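You operate a simulated robot arm through the tools that you are given. There is no shell and no other tool.

You are at the controls of a simulated robot arm. One attempt, no reset.

TASK
Free the green shaft, close up its cores and clamp them with the red collar.
Fine: cores against the stop, collar against the cores, thumbscrew tight; leave the lever free.

It is judged by the outcome, as a careful person would: the job done as asked, and still so three seconds after it is handed in. It fails if anything else is knocked over, pushed out of place, dropped, spilled or broken.

THE ROBOT
A 6-joint arm with a two-finger gripper, fixed in place. Base frame: the origin is at the foot of the arm, x ahead of it, y to its left, z up. Lengths are in cm, angles in rad, forces in N, time in s.
Its first joint turns from -2.897 to 2.897 rad. Payload 2.45 kg.
Tool frame: the origin (TCP) lies between the finger pads and is the grasp point; the fingertips stand 2 cm ahead of it; z points along the fingers, y is the line along which they close. Largest opening 14 cm; the body of the gripper starts 16.8 cm behind the TCP.
Orientation is told as [roll, pitch, yaw] about the base's x, y, z axes, in that order, counted from this pose: with the fingers straight down and closing along the base's y, the tool's x points along the base's -x, its y along +y and its z along -z.

THE INTERFACE
- The arm moves only by the tool play_rows. Its argument "deltas" is a list of rows, each a list of 7 numbers: the opening, from 0 (shut) to 1 (fully open), then the shift along the tool's x, y, z in cm, then the turn, a rotation vector about the tool's x, y, z in rad. In form: [[grip, dx, dy, dz, ax, ay, az], ...]. A call has 1 to 20 rows; each row shifts and turns the commanded pose from where the row before left it, along the tool's axes as they then stand. A row lasts 0.2 s, in which the tool goes at most 5 cm and 0.15 rad; a call with a longer step from one row to the next is refused whole, and so is a gripper value outside its range. Where a pose cannot be reached the arm comes as near as it can. A force on the tool above 70 N (or 10 N above the force at the start of the call, whichever is more), or a blocked arm, ends the call early, and 0.2 s more pass. Each finger travels about 4.5 cm/s and halts on what it meets, pressing with about 43 N; the grip force reading is that of the motor and also rises with nothing between the fingers. The clock runs only during rows and for 0.2 s after the last one: add rows that do not move to give the fingers time. The reply holds the time, the measured pose of the TCP, the force on the tool along the base axes, the opening and the grip force, in the units named above and with some noise, with the torque about the TCP (base axes, N m) and any sound that the robot's microphone picked up, and new pictures: "pictures" is both (left out), scene, wrist or none.
- Cameras (640 x 400 px; columns grow to the right, rows downward): "scene" is fixed at [22.12, 50.08, 165.98]; the picture's right is [-0.88, -0.48, 0.00], its down [-0.30, 0.54, -0.78] and it looks along [0.38, -0.69, -0.62] (base axes); focal length 214 px, centre (320, 200). "wrist" rides on the gripper at [7.8, 1.1, -20.9] in the tool frame; the picture's right is [-0.14, 0.99, 0.00], its down [-0.92, -0.13, -0.37] and it looks along [-0.36, -0.05, 0.93] (tool axes); focal length 280 px, centre (320, 200). There is no depth. A picture from a camera that has moved, and an enlarged one, comes with that camera's place and axes in the base frame and with its lens.
- close_up(camera, box): a new picture of the part [left, top, right, bottom] of that camera's present view, enlarged. It takes no simulated time.
- hand_in(): hands the job in; it is judged then, once.

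Nothing tells you positions but the pictures and the camera data. Unless the task says otherwise, let go and move clear before handing in.

The tools are called as name(argument=value, ...) on one line, values as JSON. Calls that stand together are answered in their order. play_rows: Moves the arm, as the interface text tells. Its arguments: {"type":"object","properties":{"deltas":{"type":"array","items":{"type":"array","items":{"type":"number"}}},"pictures":{"type":"string","enum":["both","scene","wrist","none"]}},"required":["deltas"]} The other tools are called the same way: close_up (camera, box) takes an enlarged picture of a part of a camera's view; hand_in () hands the job in.

At the start:

```text
time: 0.0
tcp_pos: [40.65, 15.14, 142.56]
ee_rot: [0.0, 0.0, 0.0]
contact_force: [-0.3, -0.5, 0.4]
moment: [0.02, 0.02, -0.01]
width: 14.0
finger_force: 0.1
```

scene: 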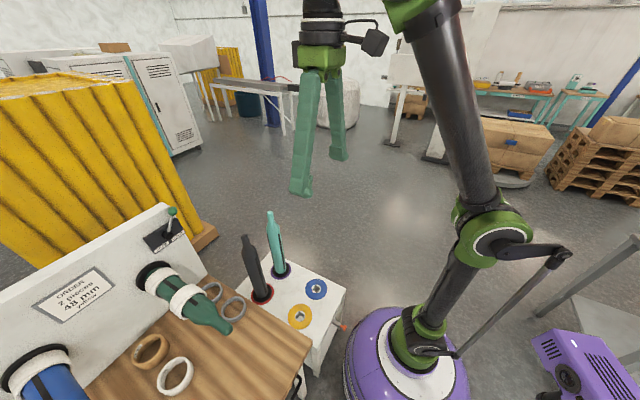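
wrist: 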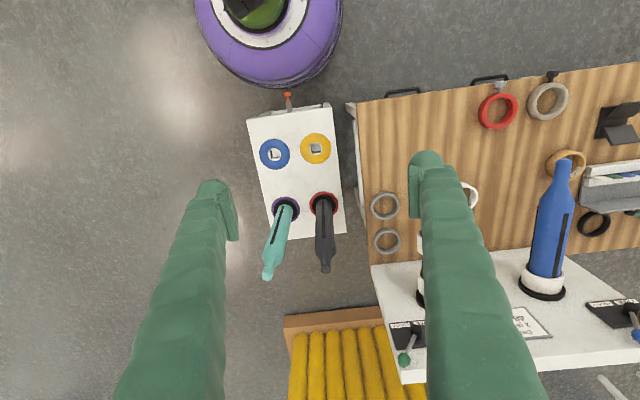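

I see a workbench with a white panel carrying a green shaft and a blue shaft (each with cores), a lever on the panel, and loose rings on the bench, including a red collar. I'll take enlarged pictures first to understand the parts.

close_up(camera="scene", box=[100, 190, 260, 290])

close_up(camera="scene", box=[0, 200, 320, 400])

close_up(camera="wrist", box=[340, 60, 640, 260])

close_up(camera="wrist", box=[360, 230, 640, 400])

```text
4.00 times, centred on (180, 240) of scene
camera zoom: at [22.12, 50.08, 165.98], right [-0.88, -0.48, 0.0], down [-0.3, 0.54, -0.78], along [0.38, -0.69, -0.62], focal length 858 px, centre (880, 40)
```

zoom: 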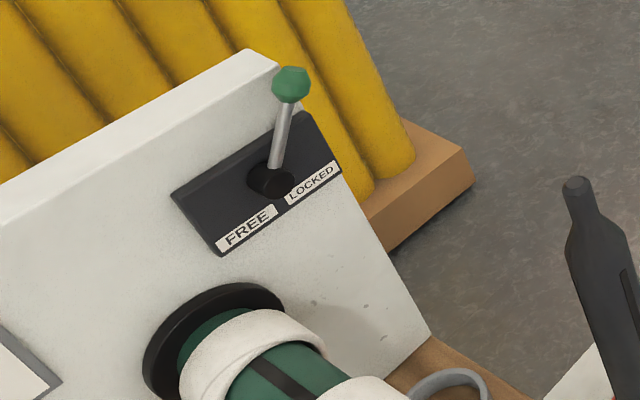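

```text
2.00 times, centred on (160, 300) of scene
camera zoom: at [22.12, 50.08, 165.98], right [-0.88, -0.48, 0.0], down [-0.3, 0.54, -0.78], along [0.38, -0.69, -0.62], focal length 429 px, centre (640, 0)
```

zoom: 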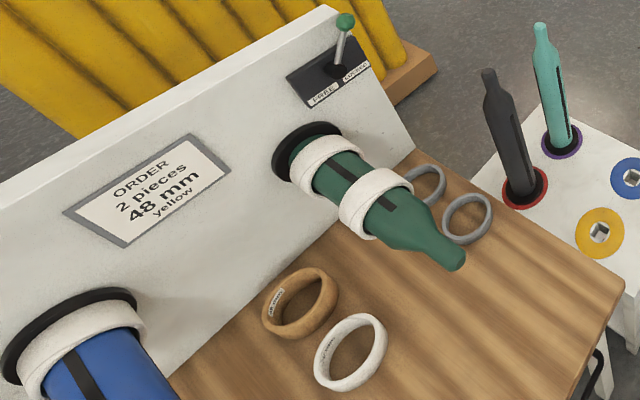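

```text
2.00 times, centred on (490, 160) of wrist
camera zoom: at [32.84, 16.29, 163.41], right [0.14, 0.99, 0.0], down [0.92, -0.13, 0.37], along [0.36, -0.05, -0.93], focal length 561 px, centre (-20, 280)
```

zoom: 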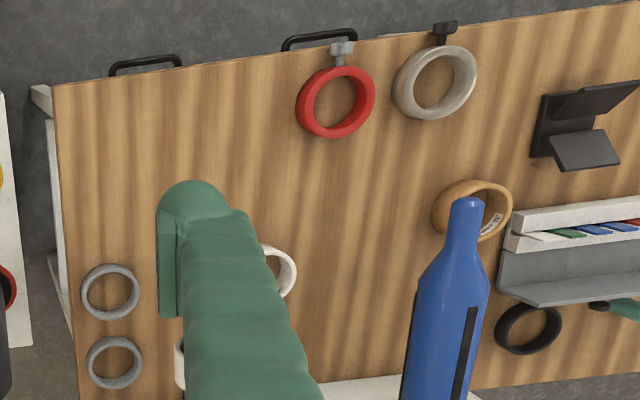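

```text
2.29 times, centred on (500, 315) of wrist
camera zoom: at [32.84, 16.29, 163.41], right [0.14, 0.99, 0.0], down [0.92, -0.13, 0.37], along [0.36, -0.05, -0.93], focal length 641 px, centre (-91, -63)
```

zoom: 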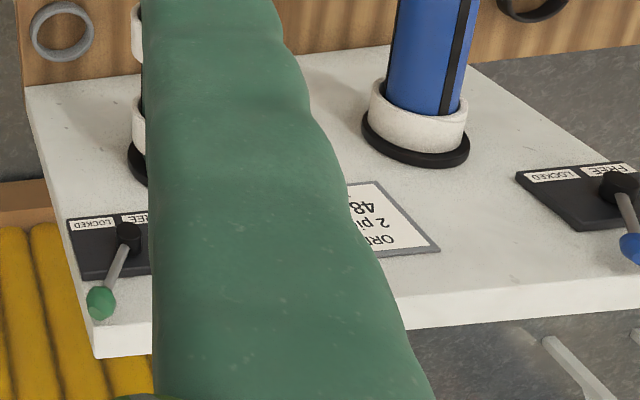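

The green shaft sticks out of a vertical panel toward the robot at about (57–90, 41, 100), with its lever at the LOCKED side. The red collar lies flat at about (45, 64, 87) with its thumbscrew toward me. I'll move the arm above the shaft for a better view.

play_rows(deltas=[[1, -2.5, 4.2, 0, 0, 0, 0], [1, -2.5, 4.2, 0, 0, 0, 0], [1, -2.5, 4.2, 0, 0, 0, 0], [1, -2.5, 4.2, 0, 0, 0, 0], [1, -2.5, 4.2, 0, 0, 0, 0], [1, -2.5, 4.2, 0, 0, 0, 0]])

```text
time: 1.4
tcp_pos: [52.53, 37.25, 137.8]
ee_rot: [0.0, -0.002, 0.0]
contact_force: [-0.3, 1.3, -0.8]
moment: [-0.03, -0.01, 0.0]
width: 14.0
finger_force: 0.1
out of reach, approached as far as the arm can: row 3, 4, 5, 6
camera wrist: at [44.75, 38.24, 158.79], right [0.14, 0.99, 0.0], down [0.92, -0.13, 0.37], along [0.37, -0.05, -0.93], focal length 280 px, centre (320, 200)
```

scene: 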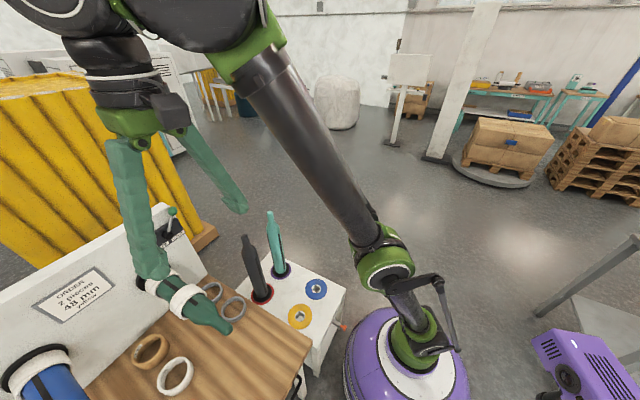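
wrist: 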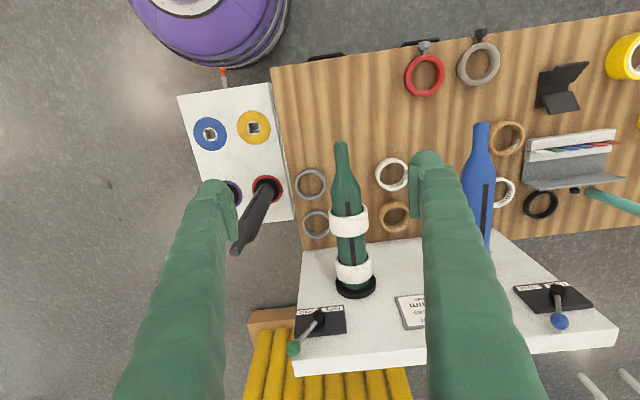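

Clear view of the shaft, two white cores, and lever. I'll zoom in on the parts.

close_up(camera="wrist", box=[270, 220, 430, 360])

close_up(camera="wrist", box=[290, 120, 420, 240])

close_up(camera="wrist", box=[380, 30, 530, 120])

close_up(camera="scene", box=[120, 200, 260, 300])

```text
2.86 times, centred on (350, 290) of wrist
camera zoom: at [44.75, 38.24, 158.79], right [0.14, 0.99, 0.0], down [0.92, -0.13, 0.37], along [0.37, -0.05, -0.93], focal length 801 px, centre (234, -57)
```

zoom: 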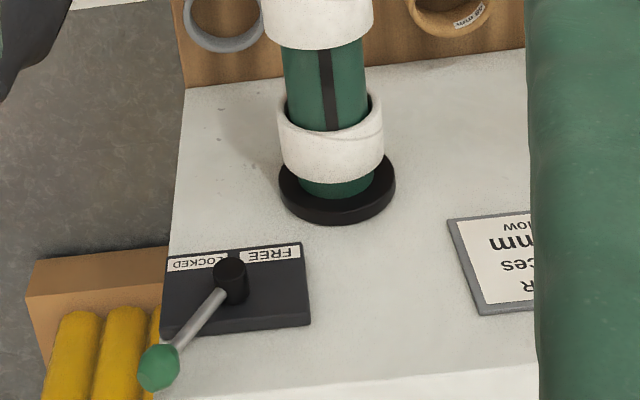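

```text
3.33 times, centred on (355, 180) of wrist
camera zoom: at [44.75, 38.24, 158.79], right [0.14, 0.99, 0.0], down [0.92, -0.13, 0.37], along [0.37, -0.05, -0.93], focal length 935 px, centre (203, 267)
```

zoom: 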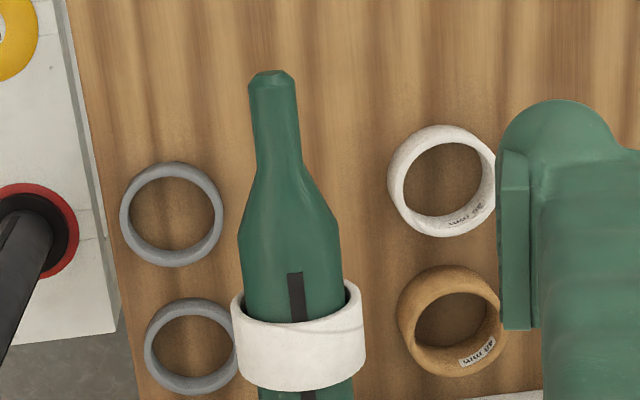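

```text
4.27 times, centred on (455, 75) of wrist
camera zoom: at [44.75, 38.24, 158.79], right [0.14, 0.99, 0.0], down [0.92, -0.13, 0.37], along [0.37, -0.05, -0.93], focal length 1196 px, centre (-256, 733)
```

zoom: 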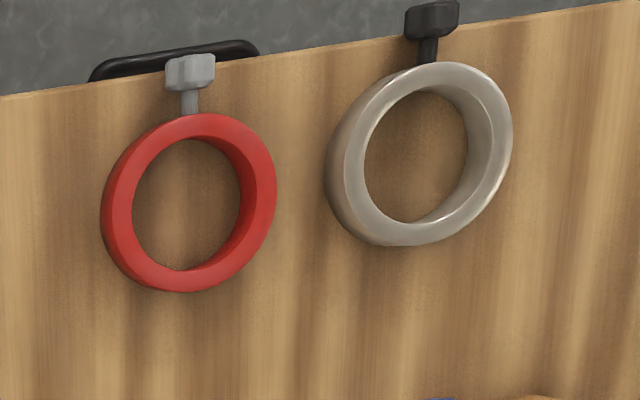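

```text
4.00 times, centred on (190, 250) of scene
camera zoom: at [22.12, 50.08, 165.98], right [-0.88, -0.48, 0.0], down [-0.3, 0.54, -0.78], along [0.38, -0.69, -0.62], focal length 858 px, centre (840, 0)
```

zoom: 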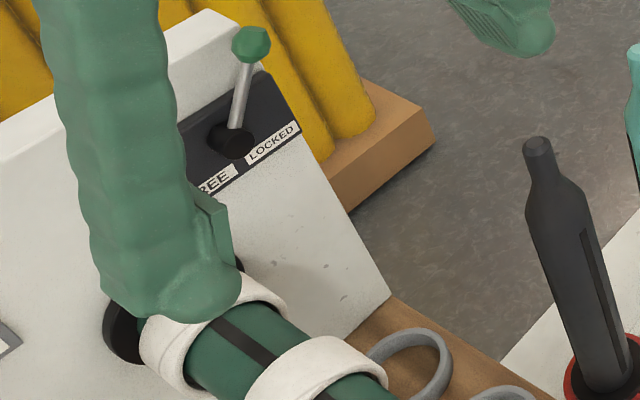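

The parts are roughly located, but the panel's tilt is uncertain. I'll back off, then tilt the tool so the wrist camera looks toward the panel from the front.

play_rows(deltas=[[1, 4, 0, 2.9, 0, 0, 0], [1, 4, 0, 2.9, 0, 0, 0], [1, 4, 0, 2.9, 0, 0, 0], [1, 4, 0, 2.9, 0, 0, 0], [1, 4, 0, 2.9, 0, 0, 0], [1, 0, 0, 0, 0, -0.15, 0], [1, 0, 0, 0, 0, -0.15, 0], [1, 0, 0, 0, 0, -0.15, 0], [1, 0, 0, 0, 0, -0.15, 0], [1, 0, 0, 0, 0, -0.15, 0], [1, 0, 0, 0, 0, 0, 0]])

```text
time: 3.8
tcp_pos: [32.88, 37.3, 123.76]
ee_rot: [-0.002, -0.751, -0.001]
contact_force: [0.4, -0.2, 0.2]
moment: [0.02, 0.04, 0.03]
width: 14.0
finger_force: 0.0
camera wrist: at [12.96, 38.37, 133.71], right [0.1, 0.99, 0.09], down [0.42, -0.13, 0.9], along [0.9, -0.05, -0.43], focal length 280 px, centre (320, 200)
```

scene: 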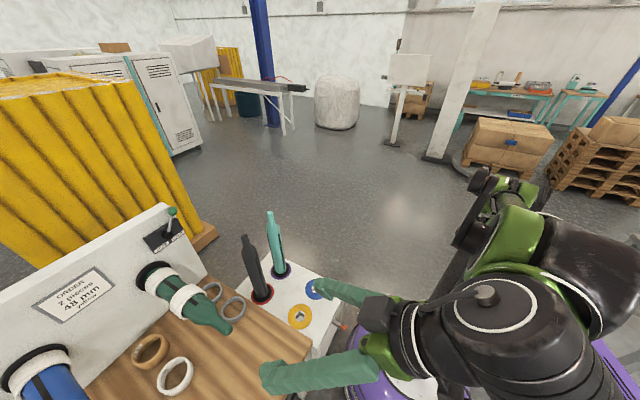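
wrist: 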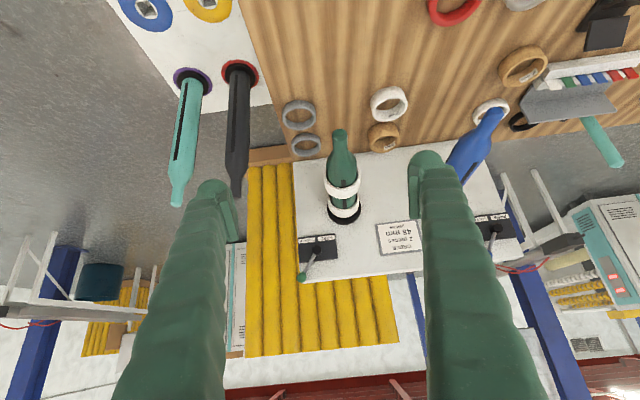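

Now the camera looks at the panel from the front (image upside-down). I'll zoom in.

close_up(camera="wrist", box=[280, 120, 440, 220])

close_up(camera="wrist", box=[280, 180, 440, 290])

close_up(camera="wrist", box=[240, 0, 640, 220])

```text
4.00 times, centred on (360, 170) of wrist
camera zoom: at [12.96, 38.37, 133.71], right [0.1, 0.99, 0.09], down [0.42, -0.13, 0.9], along [0.9, -0.05, -0.43], focal length 1122 px, centre (160, 320)
```

zoom: 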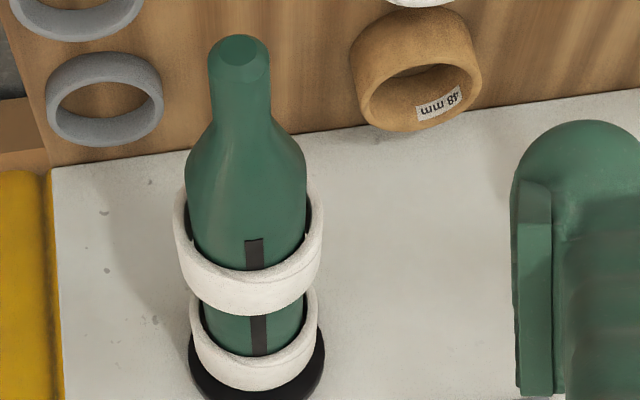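

```text
3.64 times, centred on (360, 235) of wrist
camera zoom: at [12.96, 38.37, 133.71], right [0.1, 0.99, 0.09], down [0.42, -0.13, 0.9], along [0.9, -0.05, -0.43], focal length 1020 px, centre (174, 73)
```

zoom: 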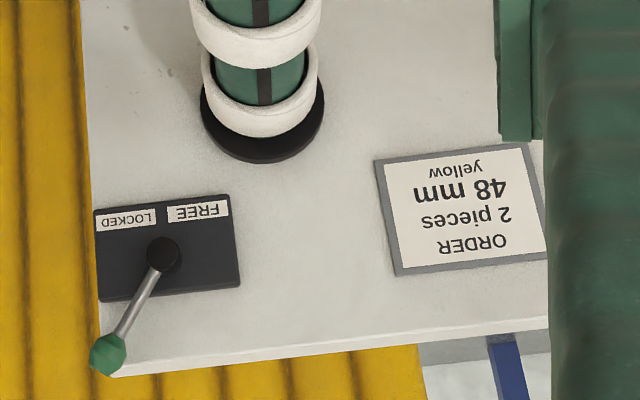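

```text
1.60 times, centred on (440, 110) of wrist
camera zoom: at [12.96, 38.37, 133.71], right [0.1, 0.99, 0.09], down [0.42, -0.13, 0.9], along [0.9, -0.05, -0.43], focal length 449 px, centre (128, 344)
```

zoom: 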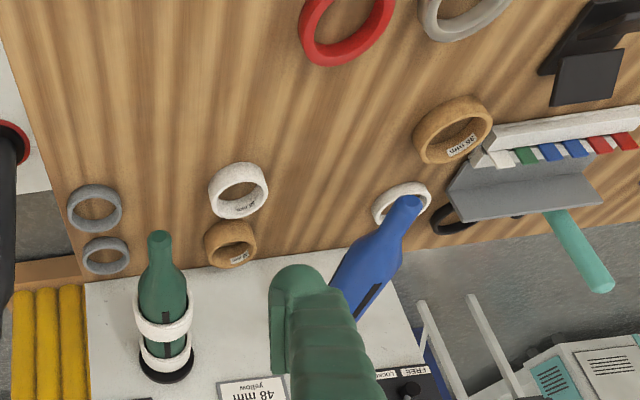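

The lever's pivot is at about (90, 31.6, 112) and its knob at (90, 26.7, 119), leaning toward LOCKED. The arm must tilt forward to reach it. I'll close the fingers and approach from the −y side of the knob.

play_rows(deltas=[[0, 0, 0, 0, 0, -0.125, 0], [0, 0, 0, 0, 0, -0.125, 0], [0, 0, 0, 0, 0, -0.125, 0], [0, 0, 0, 0, 0, -0.125, 0], [0, -1.152, -1.63, 4.369, 0, 0, 0], [0, -1.152, -1.63, 4.369, 0, 0, 0], [0, -1.152, -1.63, 4.369, 0, 0, 0], [0, -1.152, -1.63, 4.369, 0, 0, 0], [0, -1.152, -1.63, 4.369, 0, 0, 0], [0, -1.152, -1.63, 4.369, 0, 0, 0], [0, -1.152, -1.63, 4.369, 0, 0, 0], [0, -1.152, -1.63, 4.369, 0, 0, 0], [0, -1.152, -1.63, 4.369, 0, 0, 0], [0, -1.152, -1.63, 4.369, 0, 0, 0], [0, 0, 0, 0, 0, 0, 0]])

```text
time: 7.0
tcp_pos: [77.99, 20.77, 120.9]
ee_rot: [0.001, -1.249, 0.0]
contact_force: [0.5, -0.1, 0.4]
moment: [-0.03, 0.01, 0.01]
width: 0.0
finger_force: 29.5
camera wrist: at [55.65, 21.74, 120.02], right [0.04, 0.99, 0.13], down [-0.06, -0.13, 0.99], along [1.0, -0.05, 0.05], focal length 280 px, centre (320, 200)
```

scene: 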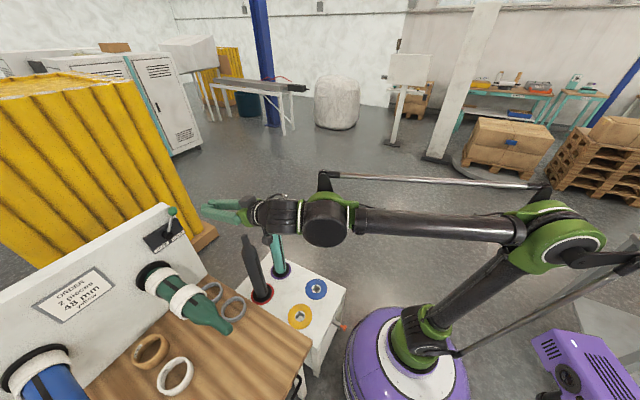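
wrist: 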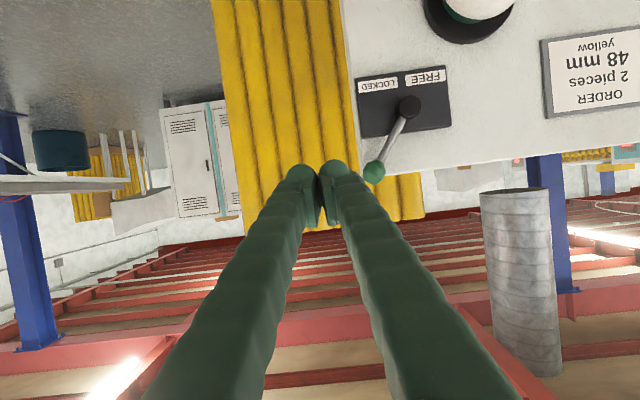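

The knob is confirmed at about (90, 27, 119). I'll advance beside it and then push toward +y in small steps.

play_rows(deltas=[[0, -0.485, 0.233, 3.563, 0, 0, 0], [0, -0.485, 0.233, 3.563, 0, 0, 0], [0, -0.485, 0.233, 3.563, 0, 0, 0], [0, 0, 0, 0, 0, 0, 0]])

```text
time: 8.0
tcp_pos: [88.41, 21.39, 118.82]
ee_rot: [0.001, -1.249, 0.0]
contact_force: [-0.2, 0.1, -0.7]
moment: [-0.01, 0.02, 0.03]
width: 0.02
finger_force: 29.8
camera wrist: at [66.1, 22.44, 117.93], right [0.04, 0.99, 0.13], down [-0.06, -0.13, 0.99], along [1.0, -0.05, 0.05], focal length 280 px, centre (320, 200)
```

scene: 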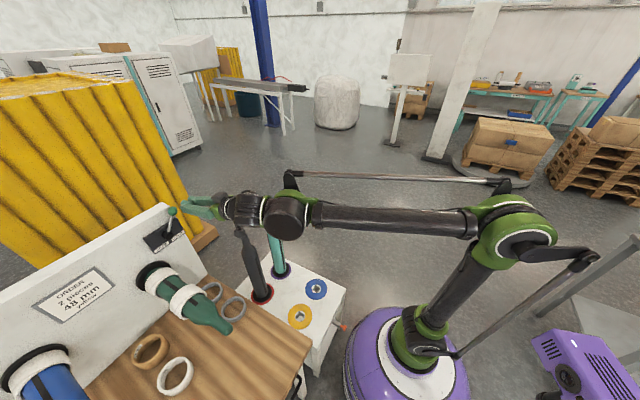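
wrist: 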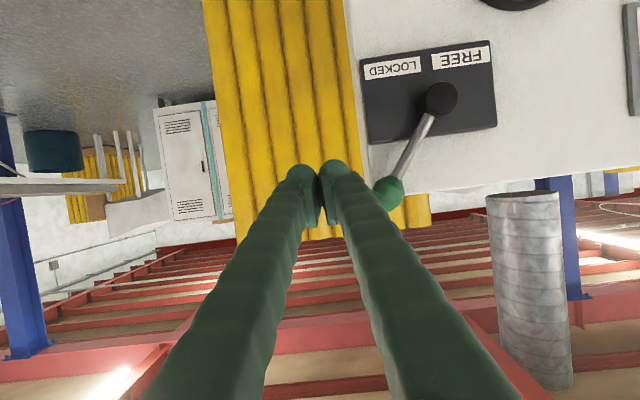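

play_rows(deltas=[[0, 0, 0.8, 0, 0, 0, 0], [0, 0, 0.8, 0, 0, 0, 0], [0, 0, 0.8, 0, 0, 0, 0], [0, 0, 0.8, 0, 0, 0, 0], [0, 0, 0.8, 0, 0, 0, 0], [0, 0, 0.8, 0, 0, 0, 0], [0, 0, 0.8, 0, 0, 0, 0], [0, 0, 0.8, 0, 0, 0, 0], [0, 0, 0.8, 0, 0, 0, 0], [0, 0, 0.8, 0, 0, 0, 0]])

```text
time: 10.2
tcp_pos: [88.61, 29.64, 119.05]
ee_rot: [0.002, -1.248, -0.002]
contact_force: [-0.3, -0.4, 0.1]
moment: [0.03, 0.01, -0.02]
width: 0.0
finger_force: 29.6
camera wrist: at [66.28, 30.69, 118.1], right [0.04, 0.99, 0.13], down [-0.06, -0.13, 0.99], along [1.0, -0.05, 0.05], focal length 280 px, centre (320, 200)
```

scene: 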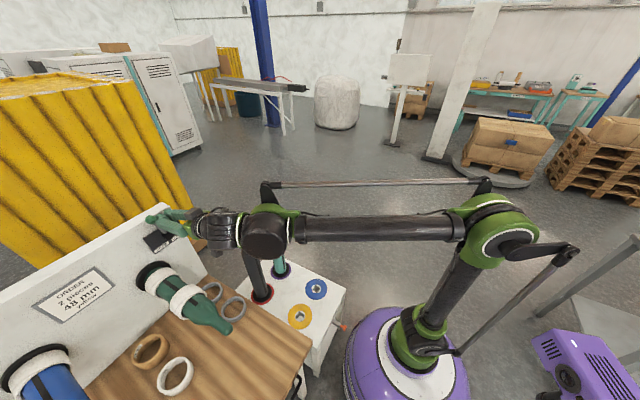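
wrist: 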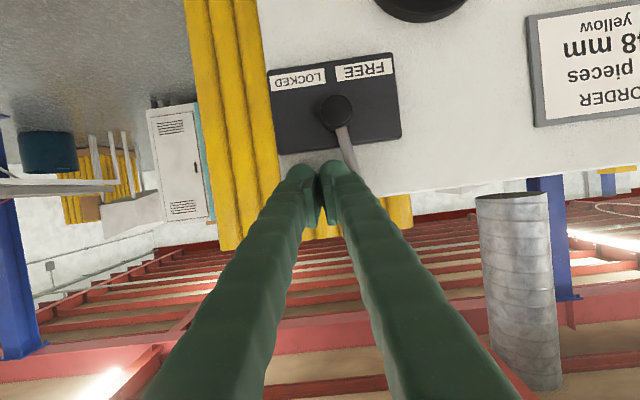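

The lever follows the fingers with little resistance. I'll continue pushing toward FREE.

play_rows(deltas=[[0, 0, 0.6, 0, 0, 0, 0], [0, 0, 0.6, 0, 0, 0, 0], [0, 0, 0.6, 0, 0, 0, 0], [0, 0, 0.6, 0, 0, 0, 0], [0, 0, 0.6, 0, 0, 0, 0], [0, 0, 0.6, 0, 0, 0, 0], [0, 0, 0.6, 0, 0, 0, 0], [0, 0, 0.6, 0, 0, 0, 0], [0, 0, 0.5, 0, 0, 0, 0]])

```text
time: 11.9
tcp_pos: [88.59, 33.01, 118.98]
ee_rot: [-0.018, -1.248, 0.002]
contact_force: [-7.1, -58.4, 17.1]
moment: [-0.3, -0.19, -0.37]
width: 0.02
finger_force: 29.8
stopped in row 8: the force on the tool passed its limit at 77 N (the readings are from after the stop); the commanded pose is now the measured one
camera wrist: at [66.28, 34.33, 118.17], right [0.06, 0.99, 0.12], down [-0.06, -0.12, 0.99], along [1.0, -0.07, 0.05], focal length 280 px, centre (320, 200)
```

scene: 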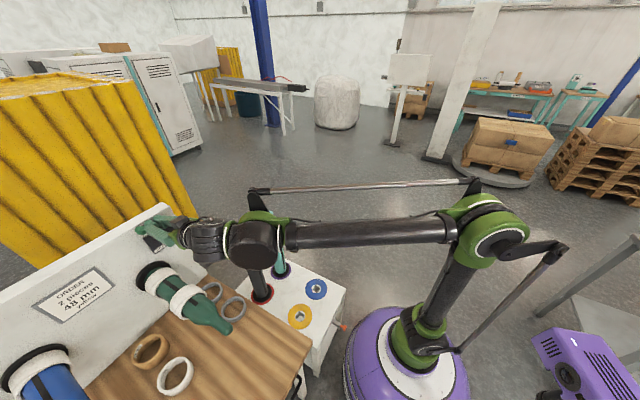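
wrist: 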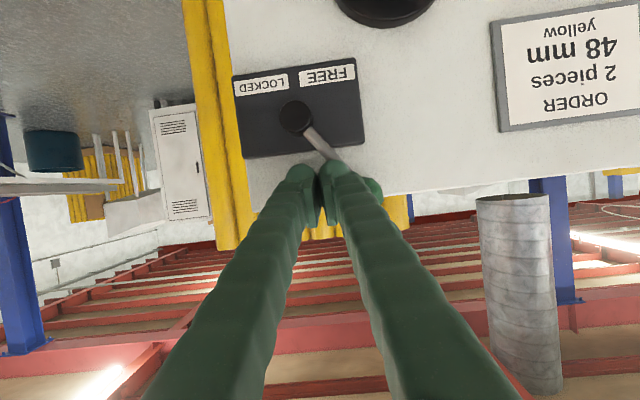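

The lever hit its stop on the FREE side. I'll back off gently and check that it stays.

play_rows(deltas=[[0, 0, -0.8, 0, 0, 0, 0], [0, 0, -1.2, 0, 0, 0, 0], [0, 0, -1.5, 0, 0, 0, 0], [0, 1.27, 0, -3.8, 0, 0, 0], [0, 1.27, 0, -3.8, 0, 0, 0], [0, 1.27, 0, -3.8, 0, 0, 0], [0, 0, 0, 0, 0, 0, 0]])

close_up(camera="wrist", box=[240, 0, 560, 200])

close_up(camera="scene", box=[100, 190, 260, 350])

```text
time: 13.5
tcp_pos: [76.57, 30.43, 118.51]
ee_rot: [-0.012, -1.247, 0.005]
contact_force: [0.1, 0.2, -0.3]
moment: [-0.02, 0.01, 0.0]
width: 0.0
finger_force: 29.6
camera wrist: at [54.34, 31.57, 117.72], right [0.05, 0.99, 0.13], down [-0.06, -0.12, 0.99], along [1.0, -0.06, 0.05], focal length 280 px, centre (320, 200)
```

scene: 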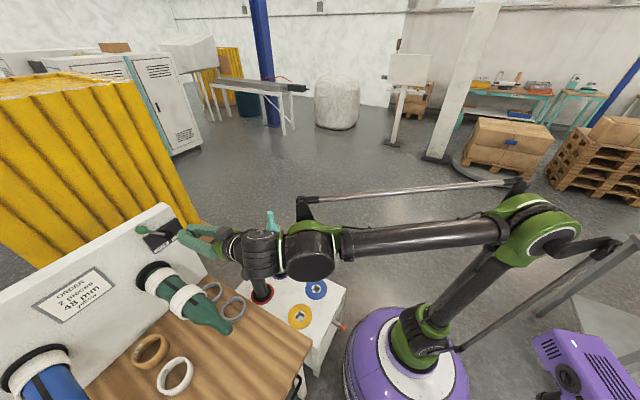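
wrist: 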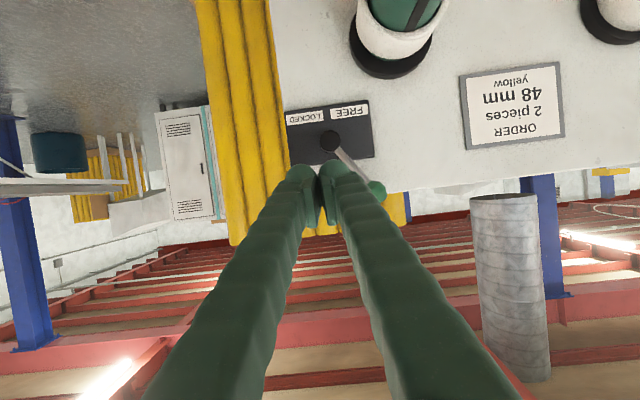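

```text
2.00 times, centred on (400, 100) of wrist
camera zoom: at [54.34, 31.57, 117.72], right [0.05, 0.99, 0.13], down [-0.06, -0.12, 0.99], along [1.0, -0.06, 0.05], focal length 561 px, centre (160, 400)
```

zoom: 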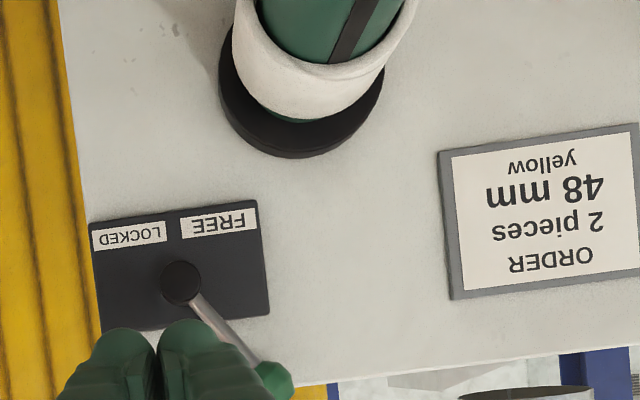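

```text
2.50 times, centred on (180, 270) of scene
camera zoom: at [22.12, 50.08, 165.98], right [-0.88, -0.48, 0.0], down [-0.3, 0.54, -0.78], along [0.38, -0.69, -0.62], focal length 536 px, centre (670, 25)
```

zoom: 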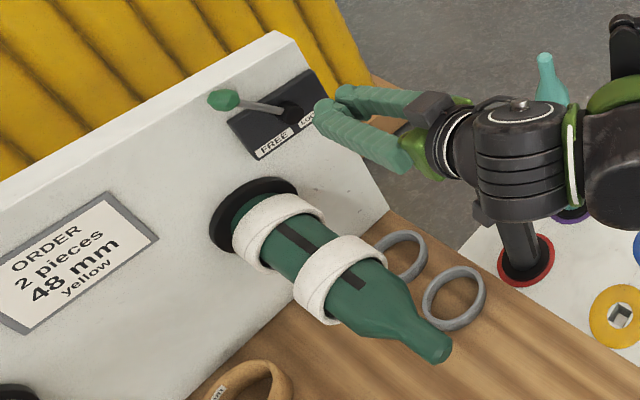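

The lever rests at FREE. Next I'll move in front of the shaft at its own height to measure its axis accurately.

play_rows(deltas=[[0.2, 1.467, 1.167, -4.371, 0, 0, 0], [0.6, 1.467, 1.167, -4.371, 0, 0, 0], [1, 1.467, 1.167, -4.371, 0, 0, 0], [1, 1.467, 1.167, -4.371, 0, 0, 0], [1, 1.467, 1.167, -4.371, 0, 0, 0], [1, 1.467, 1.167, -4.371, 0, 0, 0], [1, 1.467, 1.167, -4.371, 0, 0, 0], [1, 1.467, 1.167, -4.371, 0, 0, 0], [1, 1.467, 1.167, -4.371, 0, 0, 0], [1, 3.79, 0, 1.27, 0, 0, 0], [1, 3.79, 0, 1.27, 0, 0, 0], [1, 3.79, 0, 1.27, 0, 0, 0], [1, 3.79, 0, 1.27, 0, 0, 0], [1, 0, 0, 0, 0, 0, 0]])

close_up(camera="wrist", box=[220, 130, 420, 270])

```text
time: 16.5
tcp_pos: [35.34, 41.04, 102.32]
ee_rot: [-0.013, -1.25, 0.006]
contact_force: [0.8, -0.1, 0.0]
moment: [-0.01, -0.03, 0.02]
width: 14.01
finger_force: 0.0
camera wrist: at [13.08, 42.24, 101.54], right [0.05, 0.99, 0.13], down [-0.06, -0.12, 0.99], along [1.0, -0.06, 0.05], focal length 280 px, centre (320, 200)
```

scene: 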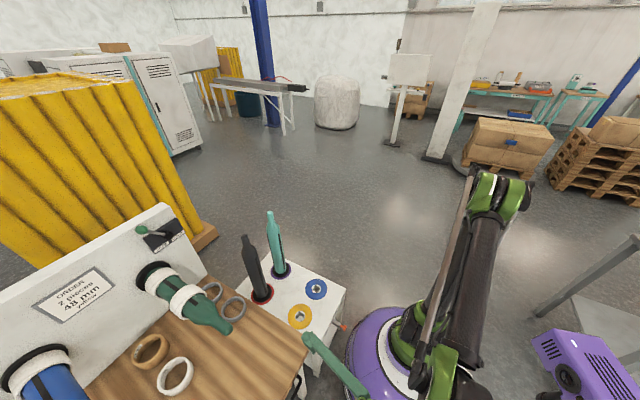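
wrist: 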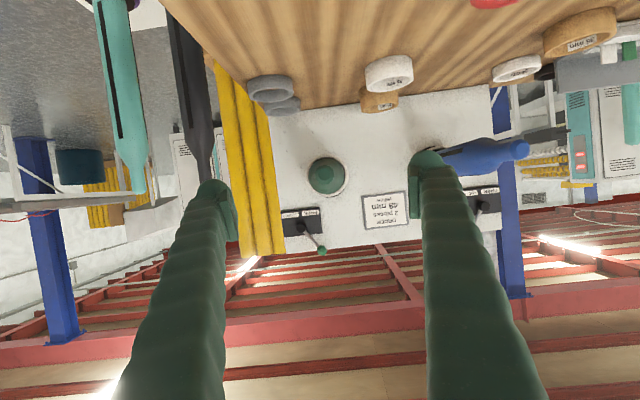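

```text
2.86 times, centred on (320, 200) of wrist
camera zoom: at [13.08, 42.24, 101.54], right [0.05, 0.99, 0.13], down [-0.06, -0.12, 0.99], along [1.0, -0.06, 0.05], focal length 801 px, centre (320, 200)
```

zoom: 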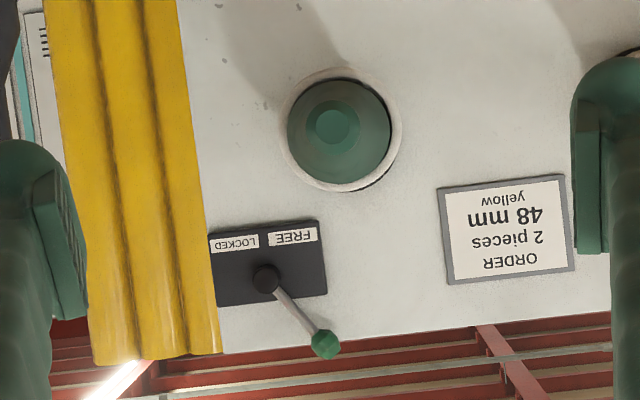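

The head-on view puts the shaft axis at y ≈ 41.0, z ≈ 100.0, tip at x ≈ 55.7. Next I'll look from above to get the positions of cores and stop.

play_rows(deltas=[[1, -3.796, 0, -1.262, 0, 0, 0], [1, -3.796, 0, -1.262, 0, 0, 0], [1, -3.796, 0, -1.262, 0, 0, 0], [1, -3.796, 0, -1.262, 0, 0, 0], [1, -3.796, 0, -1.262, 0, 0, 0], [1, 0, 0, 0, 0, 0.139, 0], [1, 0, 0, 0, 0, 0.139, 0], [1, 0, 0, 0, 0, 0.139, 0], [1, 0, 0, 0, 0, 0.139, 0], [1, 0, 0, 0, 0, 0.139, 0], [1, 0, 0, 0, 0, 0.139, 0], [1, 0, 0, 0, 0, 0.139, 0], [1, 0, 0, 0, 0, 0.139, 0], [1, 0, 0, 0, 0, 0.139, 0], [1, -4.5, 0, 0, 0, 0, 0], [1, -4.5, 0, 0, 0, 0, 0], [1, -4.5, 0, 0, 0, 0, 0], [1, -4.5, 0, 0, 0, 0, 0], [1, -4.5, 0, 0, 0, 0, 0], [1, -4.5, 0, 0, 0, 0, 0]])

close_up(camera="wrist", box=[220, 120, 420, 270])

```text
time: 20.7
tcp_pos: [62.06, 40.95, 123.07]
ee_rot: [-0.003, 0.003, -0.005]
contact_force: [-0.7, -0.9, 0.1]
moment: [0.05, -0.12, 0.05]
width: 13.99
finger_force: 0.1
camera wrist: at [54.41, 42.12, 143.9], right [0.14, 0.99, 0.0], down [0.92, -0.13, 0.37], along [0.36, -0.06, -0.93], focal length 280 px, centre (320, 200)
```

scene: 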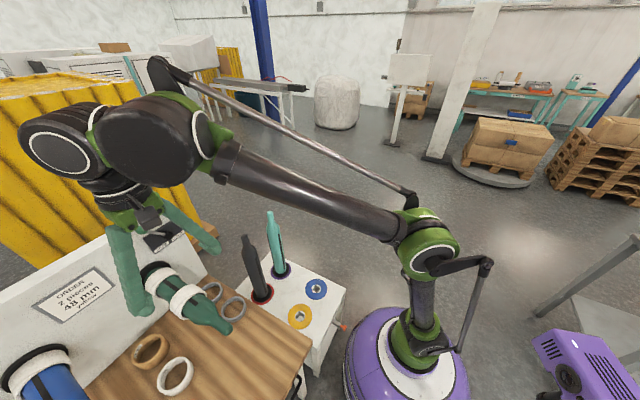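
wrist: 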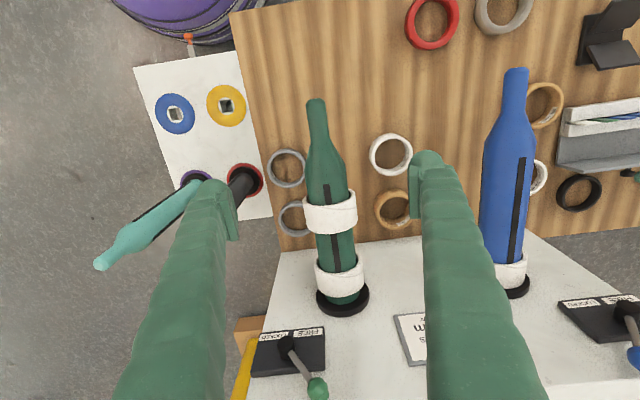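

```text
2.67 times, centred on (320, 195) of wrist
camera zoom: at [54.41, 42.12, 143.9], right [0.14, 0.99, 0.0], down [0.92, -0.13, 0.37], along [0.36, -0.06, -0.93], focal length 748 px, centre (320, 213)
```

zoom: 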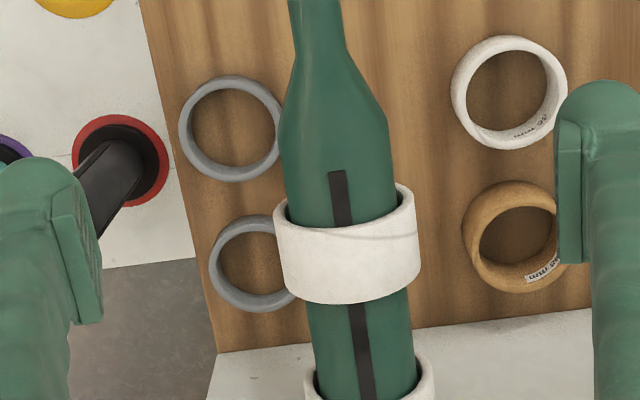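

close_up(camera="wrist", box=[280, 180, 400, 330])

close_up(camera="wrist", box=[390, 0, 550, 60])

```text
2.67 times, centred on (340, 255) of wrist
camera zoom: at [54.41, 42.12, 143.9], right [0.14, 0.99, 0.0], down [0.92, -0.13, 0.37], along [0.36, -0.06, -0.93], focal length 748 px, centre (267, 53)
```

zoom: 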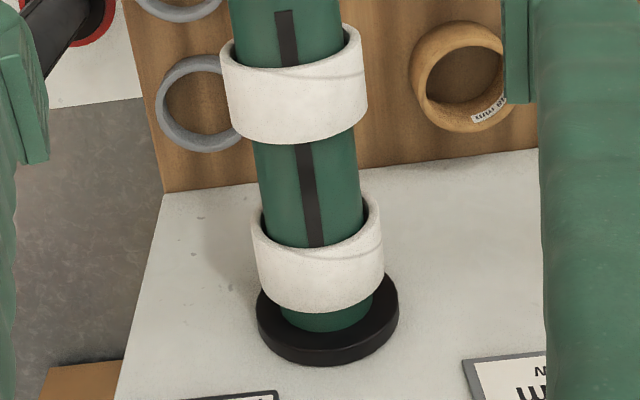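

```text
4.00 times, centred on (470, 30) of wrist
camera zoom: at [54.41, 42.12, 143.9], right [0.14, 0.99, 0.0], down [0.92, -0.13, 0.37], along [0.36, -0.06, -0.93], focal length 1122 px, centre (-280, 880)
```

zoom: 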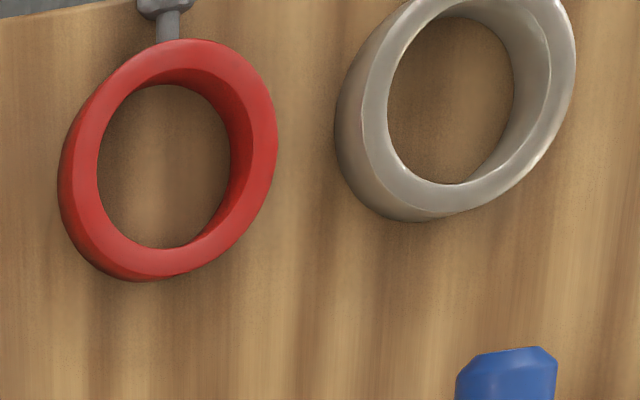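

The stop face is at x ≈ 91, inner core 83.7–88.5, outer core 71–75.8; so there are gaps to close. Now I'll look at the red collar closely from above.

play_rows(deltas=[[1, 3, 3.92, 0, 0, 0, 0], [1, 3, 3.92, 0, 0, 0, 0], [1, 3, 3.92, 0, 0, 0, 0], [1, 3, 3.92, 0, 0, 0, 0], [1, 3, 3.92, 0, 0, 0, 0], [1, 3, 3.92, 0, 0, 0, 0], [1, 0, 0, 4.4, 0, 0, 0], [1, 0, 0, 4.4, 0, 0, 0], [1, 0, 0, 4.4, 0, 0, 0], [1, 0, 0, 0, 0, 0, 0]])

close_up(camera="wrist", box=[230, 100, 410, 240])

```text
time: 22.9
tcp_pos: [44.12, 64.76, 109.54]
ee_rot: [-0.004, 0.004, -0.005]
contact_force: [-0.5, 0.4, -1.0]
moment: [0.02, 0.01, 0.02]
width: 14.03
finger_force: 0.1
camera wrist: at [36.44, 65.92, 130.4], right [0.14, 0.99, 0.0], down [0.92, -0.13, 0.37], along [0.36, -0.06, -0.93], focal length 280 px, centre (320, 200)
```

scene: 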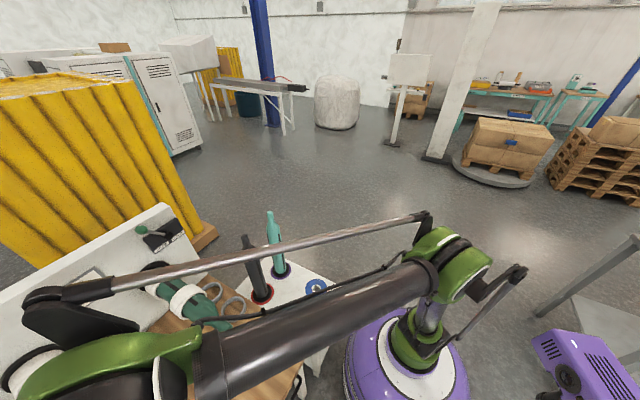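
wrist: 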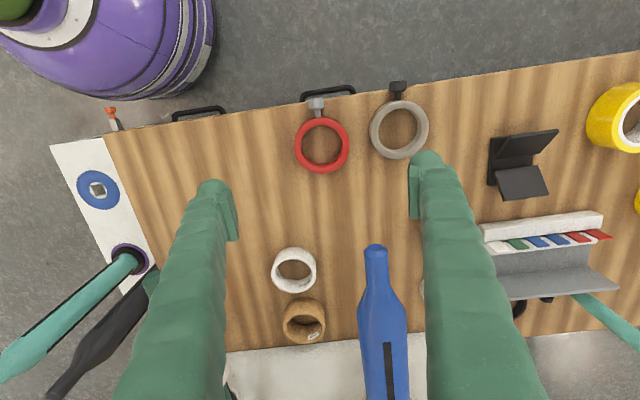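

```text
2.86 times, centred on (320, 170) of wrist
camera zoom: at [36.44, 65.92, 130.4], right [0.14, 0.99, 0.0], down [0.92, -0.13, 0.37], along [0.36, -0.06, -0.93], focal length 801 px, centre (320, 286)
```

zoom: 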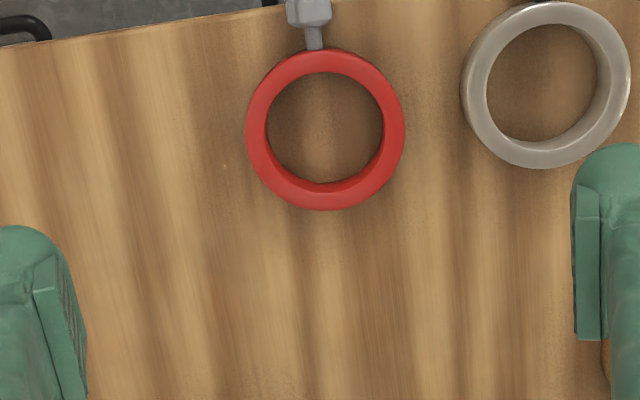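

The red collar lies at about (45.3, 64.8), top face z ≈ 81.7, inner Ø ≈ 7 cm, outer Ø ≈ 9.6, screw pointing −x. First I'll slide the cores to the stop: I'll straddle the shaft with the fingers narrower than the cores, tilting the tool toward −y to gain reach.

play_rows(deltas=[[1, 0, 0, -4.25, 0, 0, 0], [1, 0, 0, -4.25, 0, 0, 0], [0.9, -2.13, -4.4, 0, 0, 0, 0], [0.8, -2.13, -4.4, 0, 0, 0, 0], [0.7, -2.13, -4.4, 0, 0, 0, 0], [0.6, -2.13, -4.4, 0, 0, 0, 0], [0.543, -2.13, -4.4, 0, 0, 0, 0], [0.543, -2.13, -4.4, 0, 0, 0, 0], [0.543, -2.13, -4.4, 0, 0, 0, 0], [0.543, 0, 0, 0, -0.1333, 0, 0], [0.543, 0, 0, 0, -0.1333, 0, 0], [0.543, 0, 0, 0, -0.1333, 0, 0], [0.543, 0, 0, 0, 0, 0, 0]])

close_up(camera="scene", box=[60, 100, 320, 340])

```text
time: 25.7
tcp_pos: [58.99, 33.71, 118.08]
ee_rot: [0.396, 0.003, -0.006]
contact_force: [-0.1, -0.2, -0.6]
moment: [0.02, 0.02, -0.01]
width: 7.61
finger_force: 0.0
camera wrist: at [51.21, 26.7, 137.72], right [0.14, 0.91, 0.38], down [0.92, -0.27, 0.29], along [0.36, 0.31, -0.88], focal length 280 px, centre (320, 200)
```

scene: 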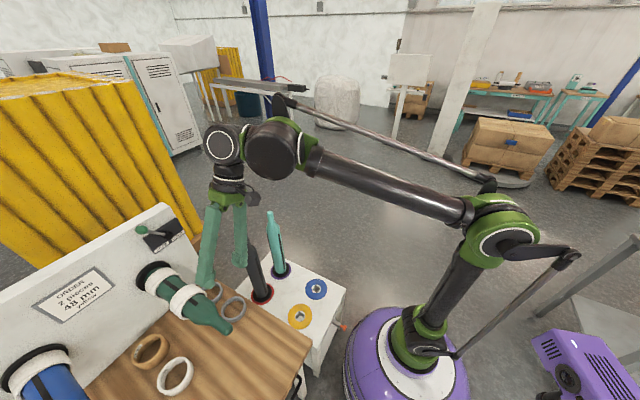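
wrist: 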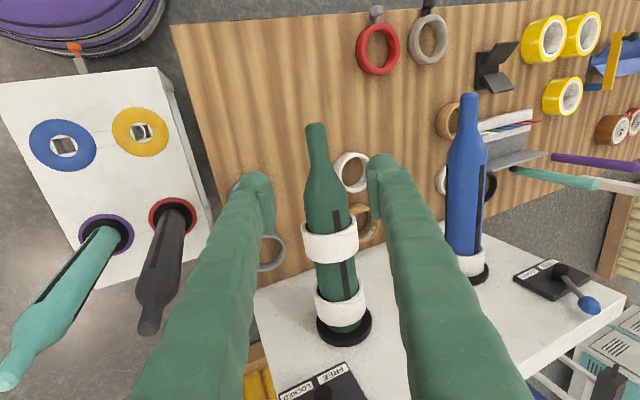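

```text
1.67 times, centred on (190, 220) of scene
camera zoom: at [22.12, 50.08, 165.98], right [-0.88, -0.48, 0.0], down [-0.3, 0.54, -0.78], along [0.38, -0.69, -0.62], focal length 358 px, centre (537, 167)
```

zoom: 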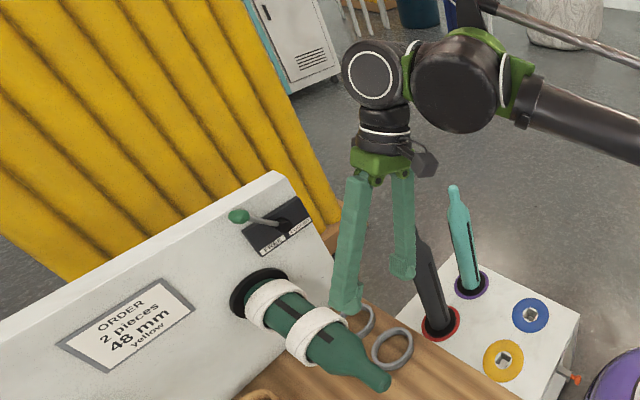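

The tilted pose works well and the wrist is clear of the panel. I'll lower the fingers straddling the shaft neck.

play_rows(deltas=[[0.543, 0, -0.25, 4.8, 0, 0, 0], [0.543, 0, 0, 4.8, 0, 0, 0], [0.543, 0, 0, 4.8, 0, 0, 0], [0.543, 0, 0, 4.8, 0, 0, 0], [0.543, 0, 0, 0, 0, 0, 0]])

close_up(camera="wrist", box=[220, 100, 440, 260])

close_up(camera="scene", box=[100, 200, 280, 350])

```text
time: 26.9
tcp_pos: [59.01, 40.79, 99.84]
ee_rot: [0.396, 0.005, -0.006]
contact_force: [-0.3, 0.4, 0.3]
moment: [0.01, 0.0, 0.01]
width: 7.59
finger_force: 0.0
camera wrist: at [51.18, 33.81, 119.52], right [0.14, 0.91, 0.38], down [0.92, -0.27, 0.29], along [0.36, 0.31, -0.88], focal length 280 px, centre (320, 200)
```

scene: 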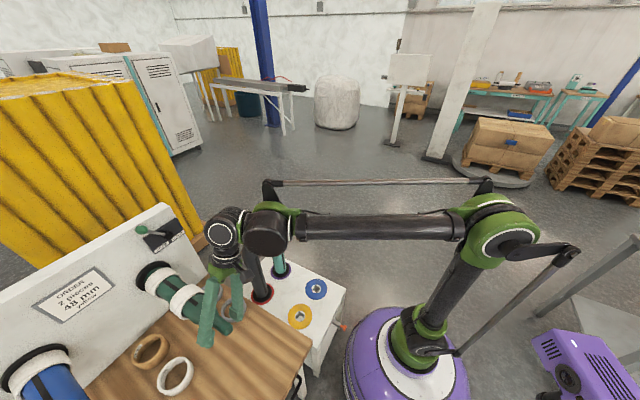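
wrist: 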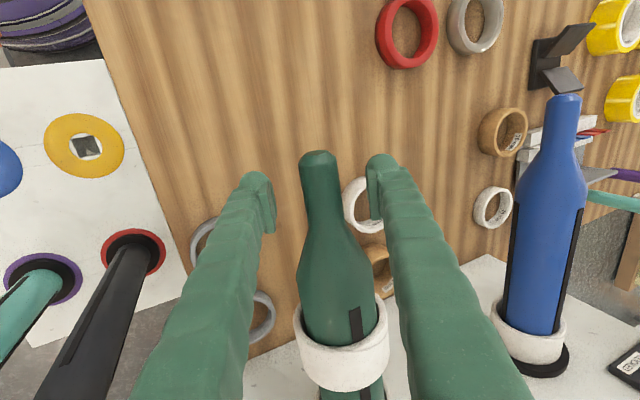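

```text
2.50 times, centred on (330, 180) of wrist
camera zoom: at [51.18, 33.81, 119.52], right [0.14, 0.91, 0.38], down [0.92, -0.27, 0.29], along [0.36, 0.31, -0.88], focal length 701 px, centre (295, 250)
```

zoom: 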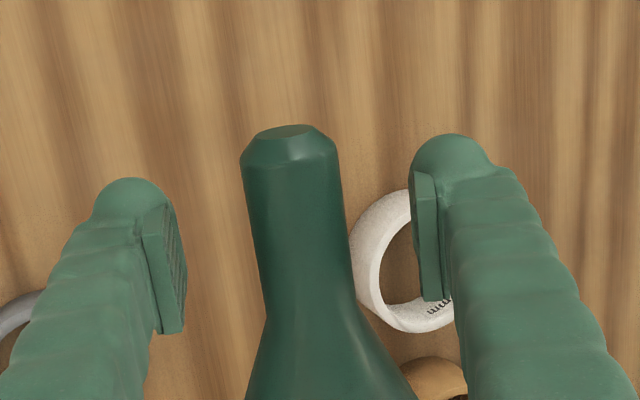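

```text
2.67 times, centred on (190, 275) of scene
camera zoom: at [22.12, 50.08, 165.98], right [-0.88, -0.48, 0.0], down [-0.3, 0.54, -0.78], along [0.38, -0.69, -0.62], focal length 572 px, centre (667, 0)
```

zoom: 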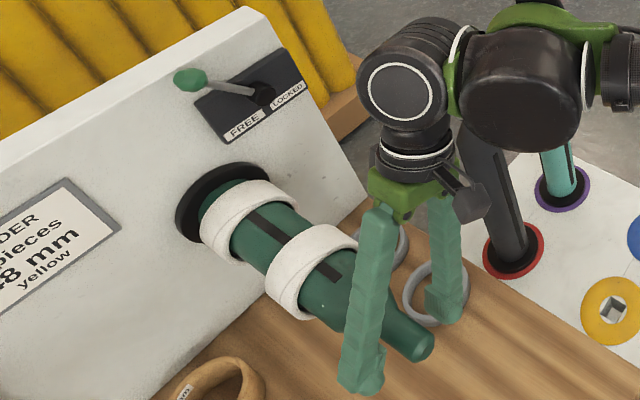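

play_rows(deltas=[[0.543, -2, 0.2, 0, 0, 0, 0], [0.543, -2, 0, 0, 0, 0, 0], [0.543, -2, 0, 0, 0, 0, 0], [0.543, -2, 0, 0, 0, 0, 0], [0.543, -1, 0, 0, 0, 0, 0], [0.543, 0, 0, 0, 0, 0, 0]])

close_up(camera="wrist", box=[220, 100, 440, 260])

```text
time: 28.3
tcp_pos: [68.07, 40.99, 100.09]
ee_rot: [0.397, 0.002, -0.007]
contact_force: [-0.1, -0.4, 0.5]
moment: [-0.02, 0.02, 0.01]
width: 7.62
finger_force: 0.0
camera wrist: at [60.22, 33.92, 119.95], right [0.14, 0.91, 0.38], down [0.92, -0.27, 0.29], along [0.36, 0.31, -0.88], focal length 280 px, centre (320, 200)
```

scene: 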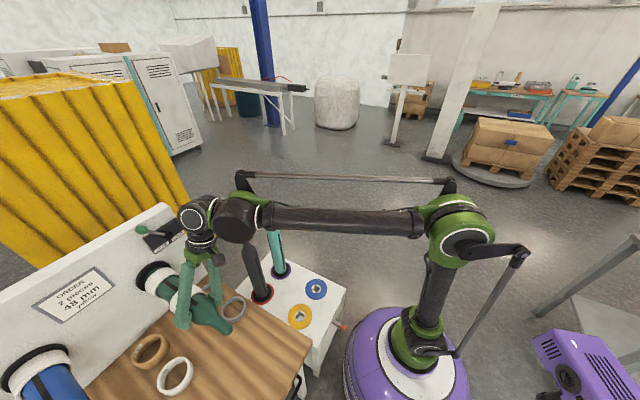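
wrist: 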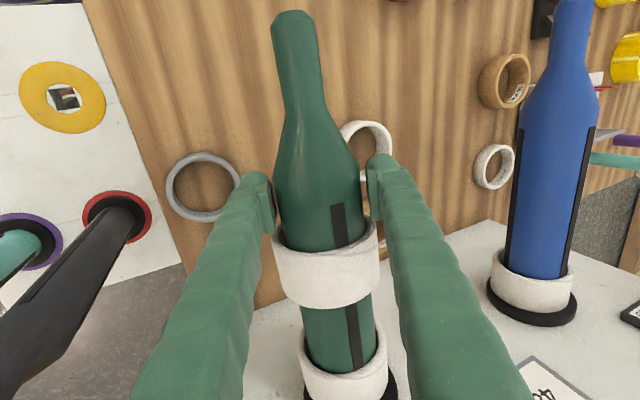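

```text
2.50 times, centred on (330, 180) of wrist
camera zoom: at [60.22, 33.92, 119.95], right [0.14, 0.91, 0.38], down [0.92, -0.27, 0.29], along [0.36, 0.31, -0.88], focal length 701 px, centre (295, 250)
```

zoom: 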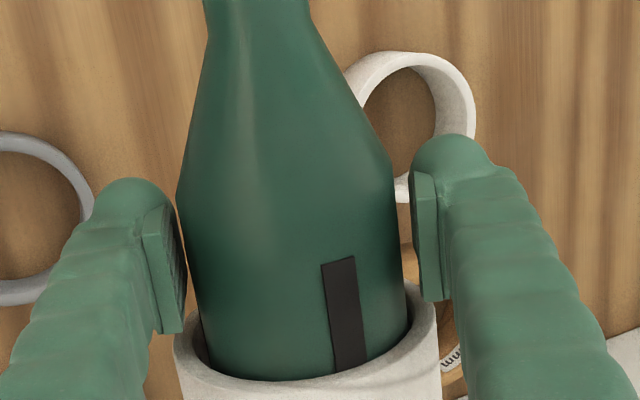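

The fingers are well centred on the shaft and just behind the outer core. I'll push in small steps.

play_rows(deltas=[[0.543, -0.6, 0, 0, 0, 0, 0], [0.543, -0.6, 0, 0, 0, 0, 0], [0.543, -0.6, 0, 0, 0, 0, 0], [0.543, -0.6, 0, 0, 0, 0, 0], [0.543, -0.6, 0, 0, 0, 0, 0], [0.543, -0.6, 0, 0, 0, 0, 0], [0.543, -0.6, 0, 0, 0, 0, 0], [0.543, -0.6, 0, 0, 0, 0, 0]])

close_up(camera="wrist", box=[220, 100, 440, 380])

```text
time: 30.1
tcp_pos: [72.95, 40.89, 100.37]
ee_rot: [0.396, 0.004, -0.007]
contact_force: [-0.1, -0.4, -0.1]
moment: [0.04, 0.01, -0.03]
width: 7.59
finger_force: 0.1
camera wrist: at [65.15, 33.87, 120.0], right [0.14, 0.91, 0.38], down [0.92, -0.27, 0.29], along [0.36, 0.31, -0.88], focal length 280 px, centre (320, 200)
```

scene: 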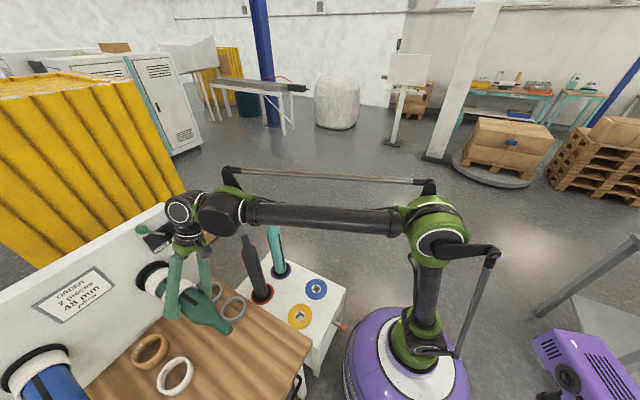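
wrist: 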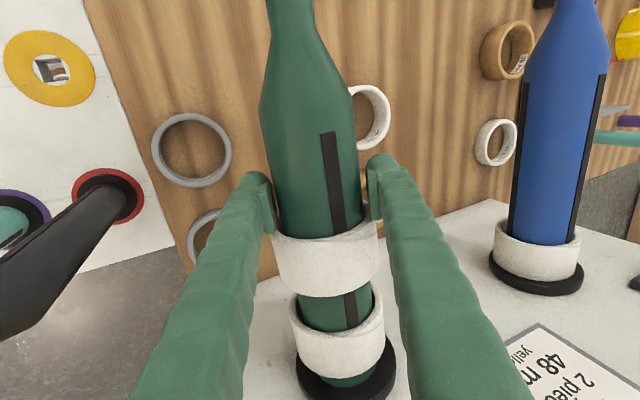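

```text
1.43 times, centred on (330, 240) of wrist
camera zoom: at [65.15, 33.87, 120.0], right [0.14, 0.91, 0.38], down [0.92, -0.27, 0.29], along [0.36, 0.31, -0.88], focal length 401 px, centre (306, 143)
```

zoom: 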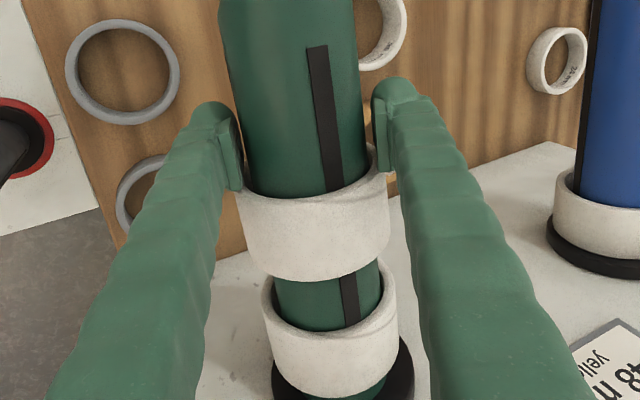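

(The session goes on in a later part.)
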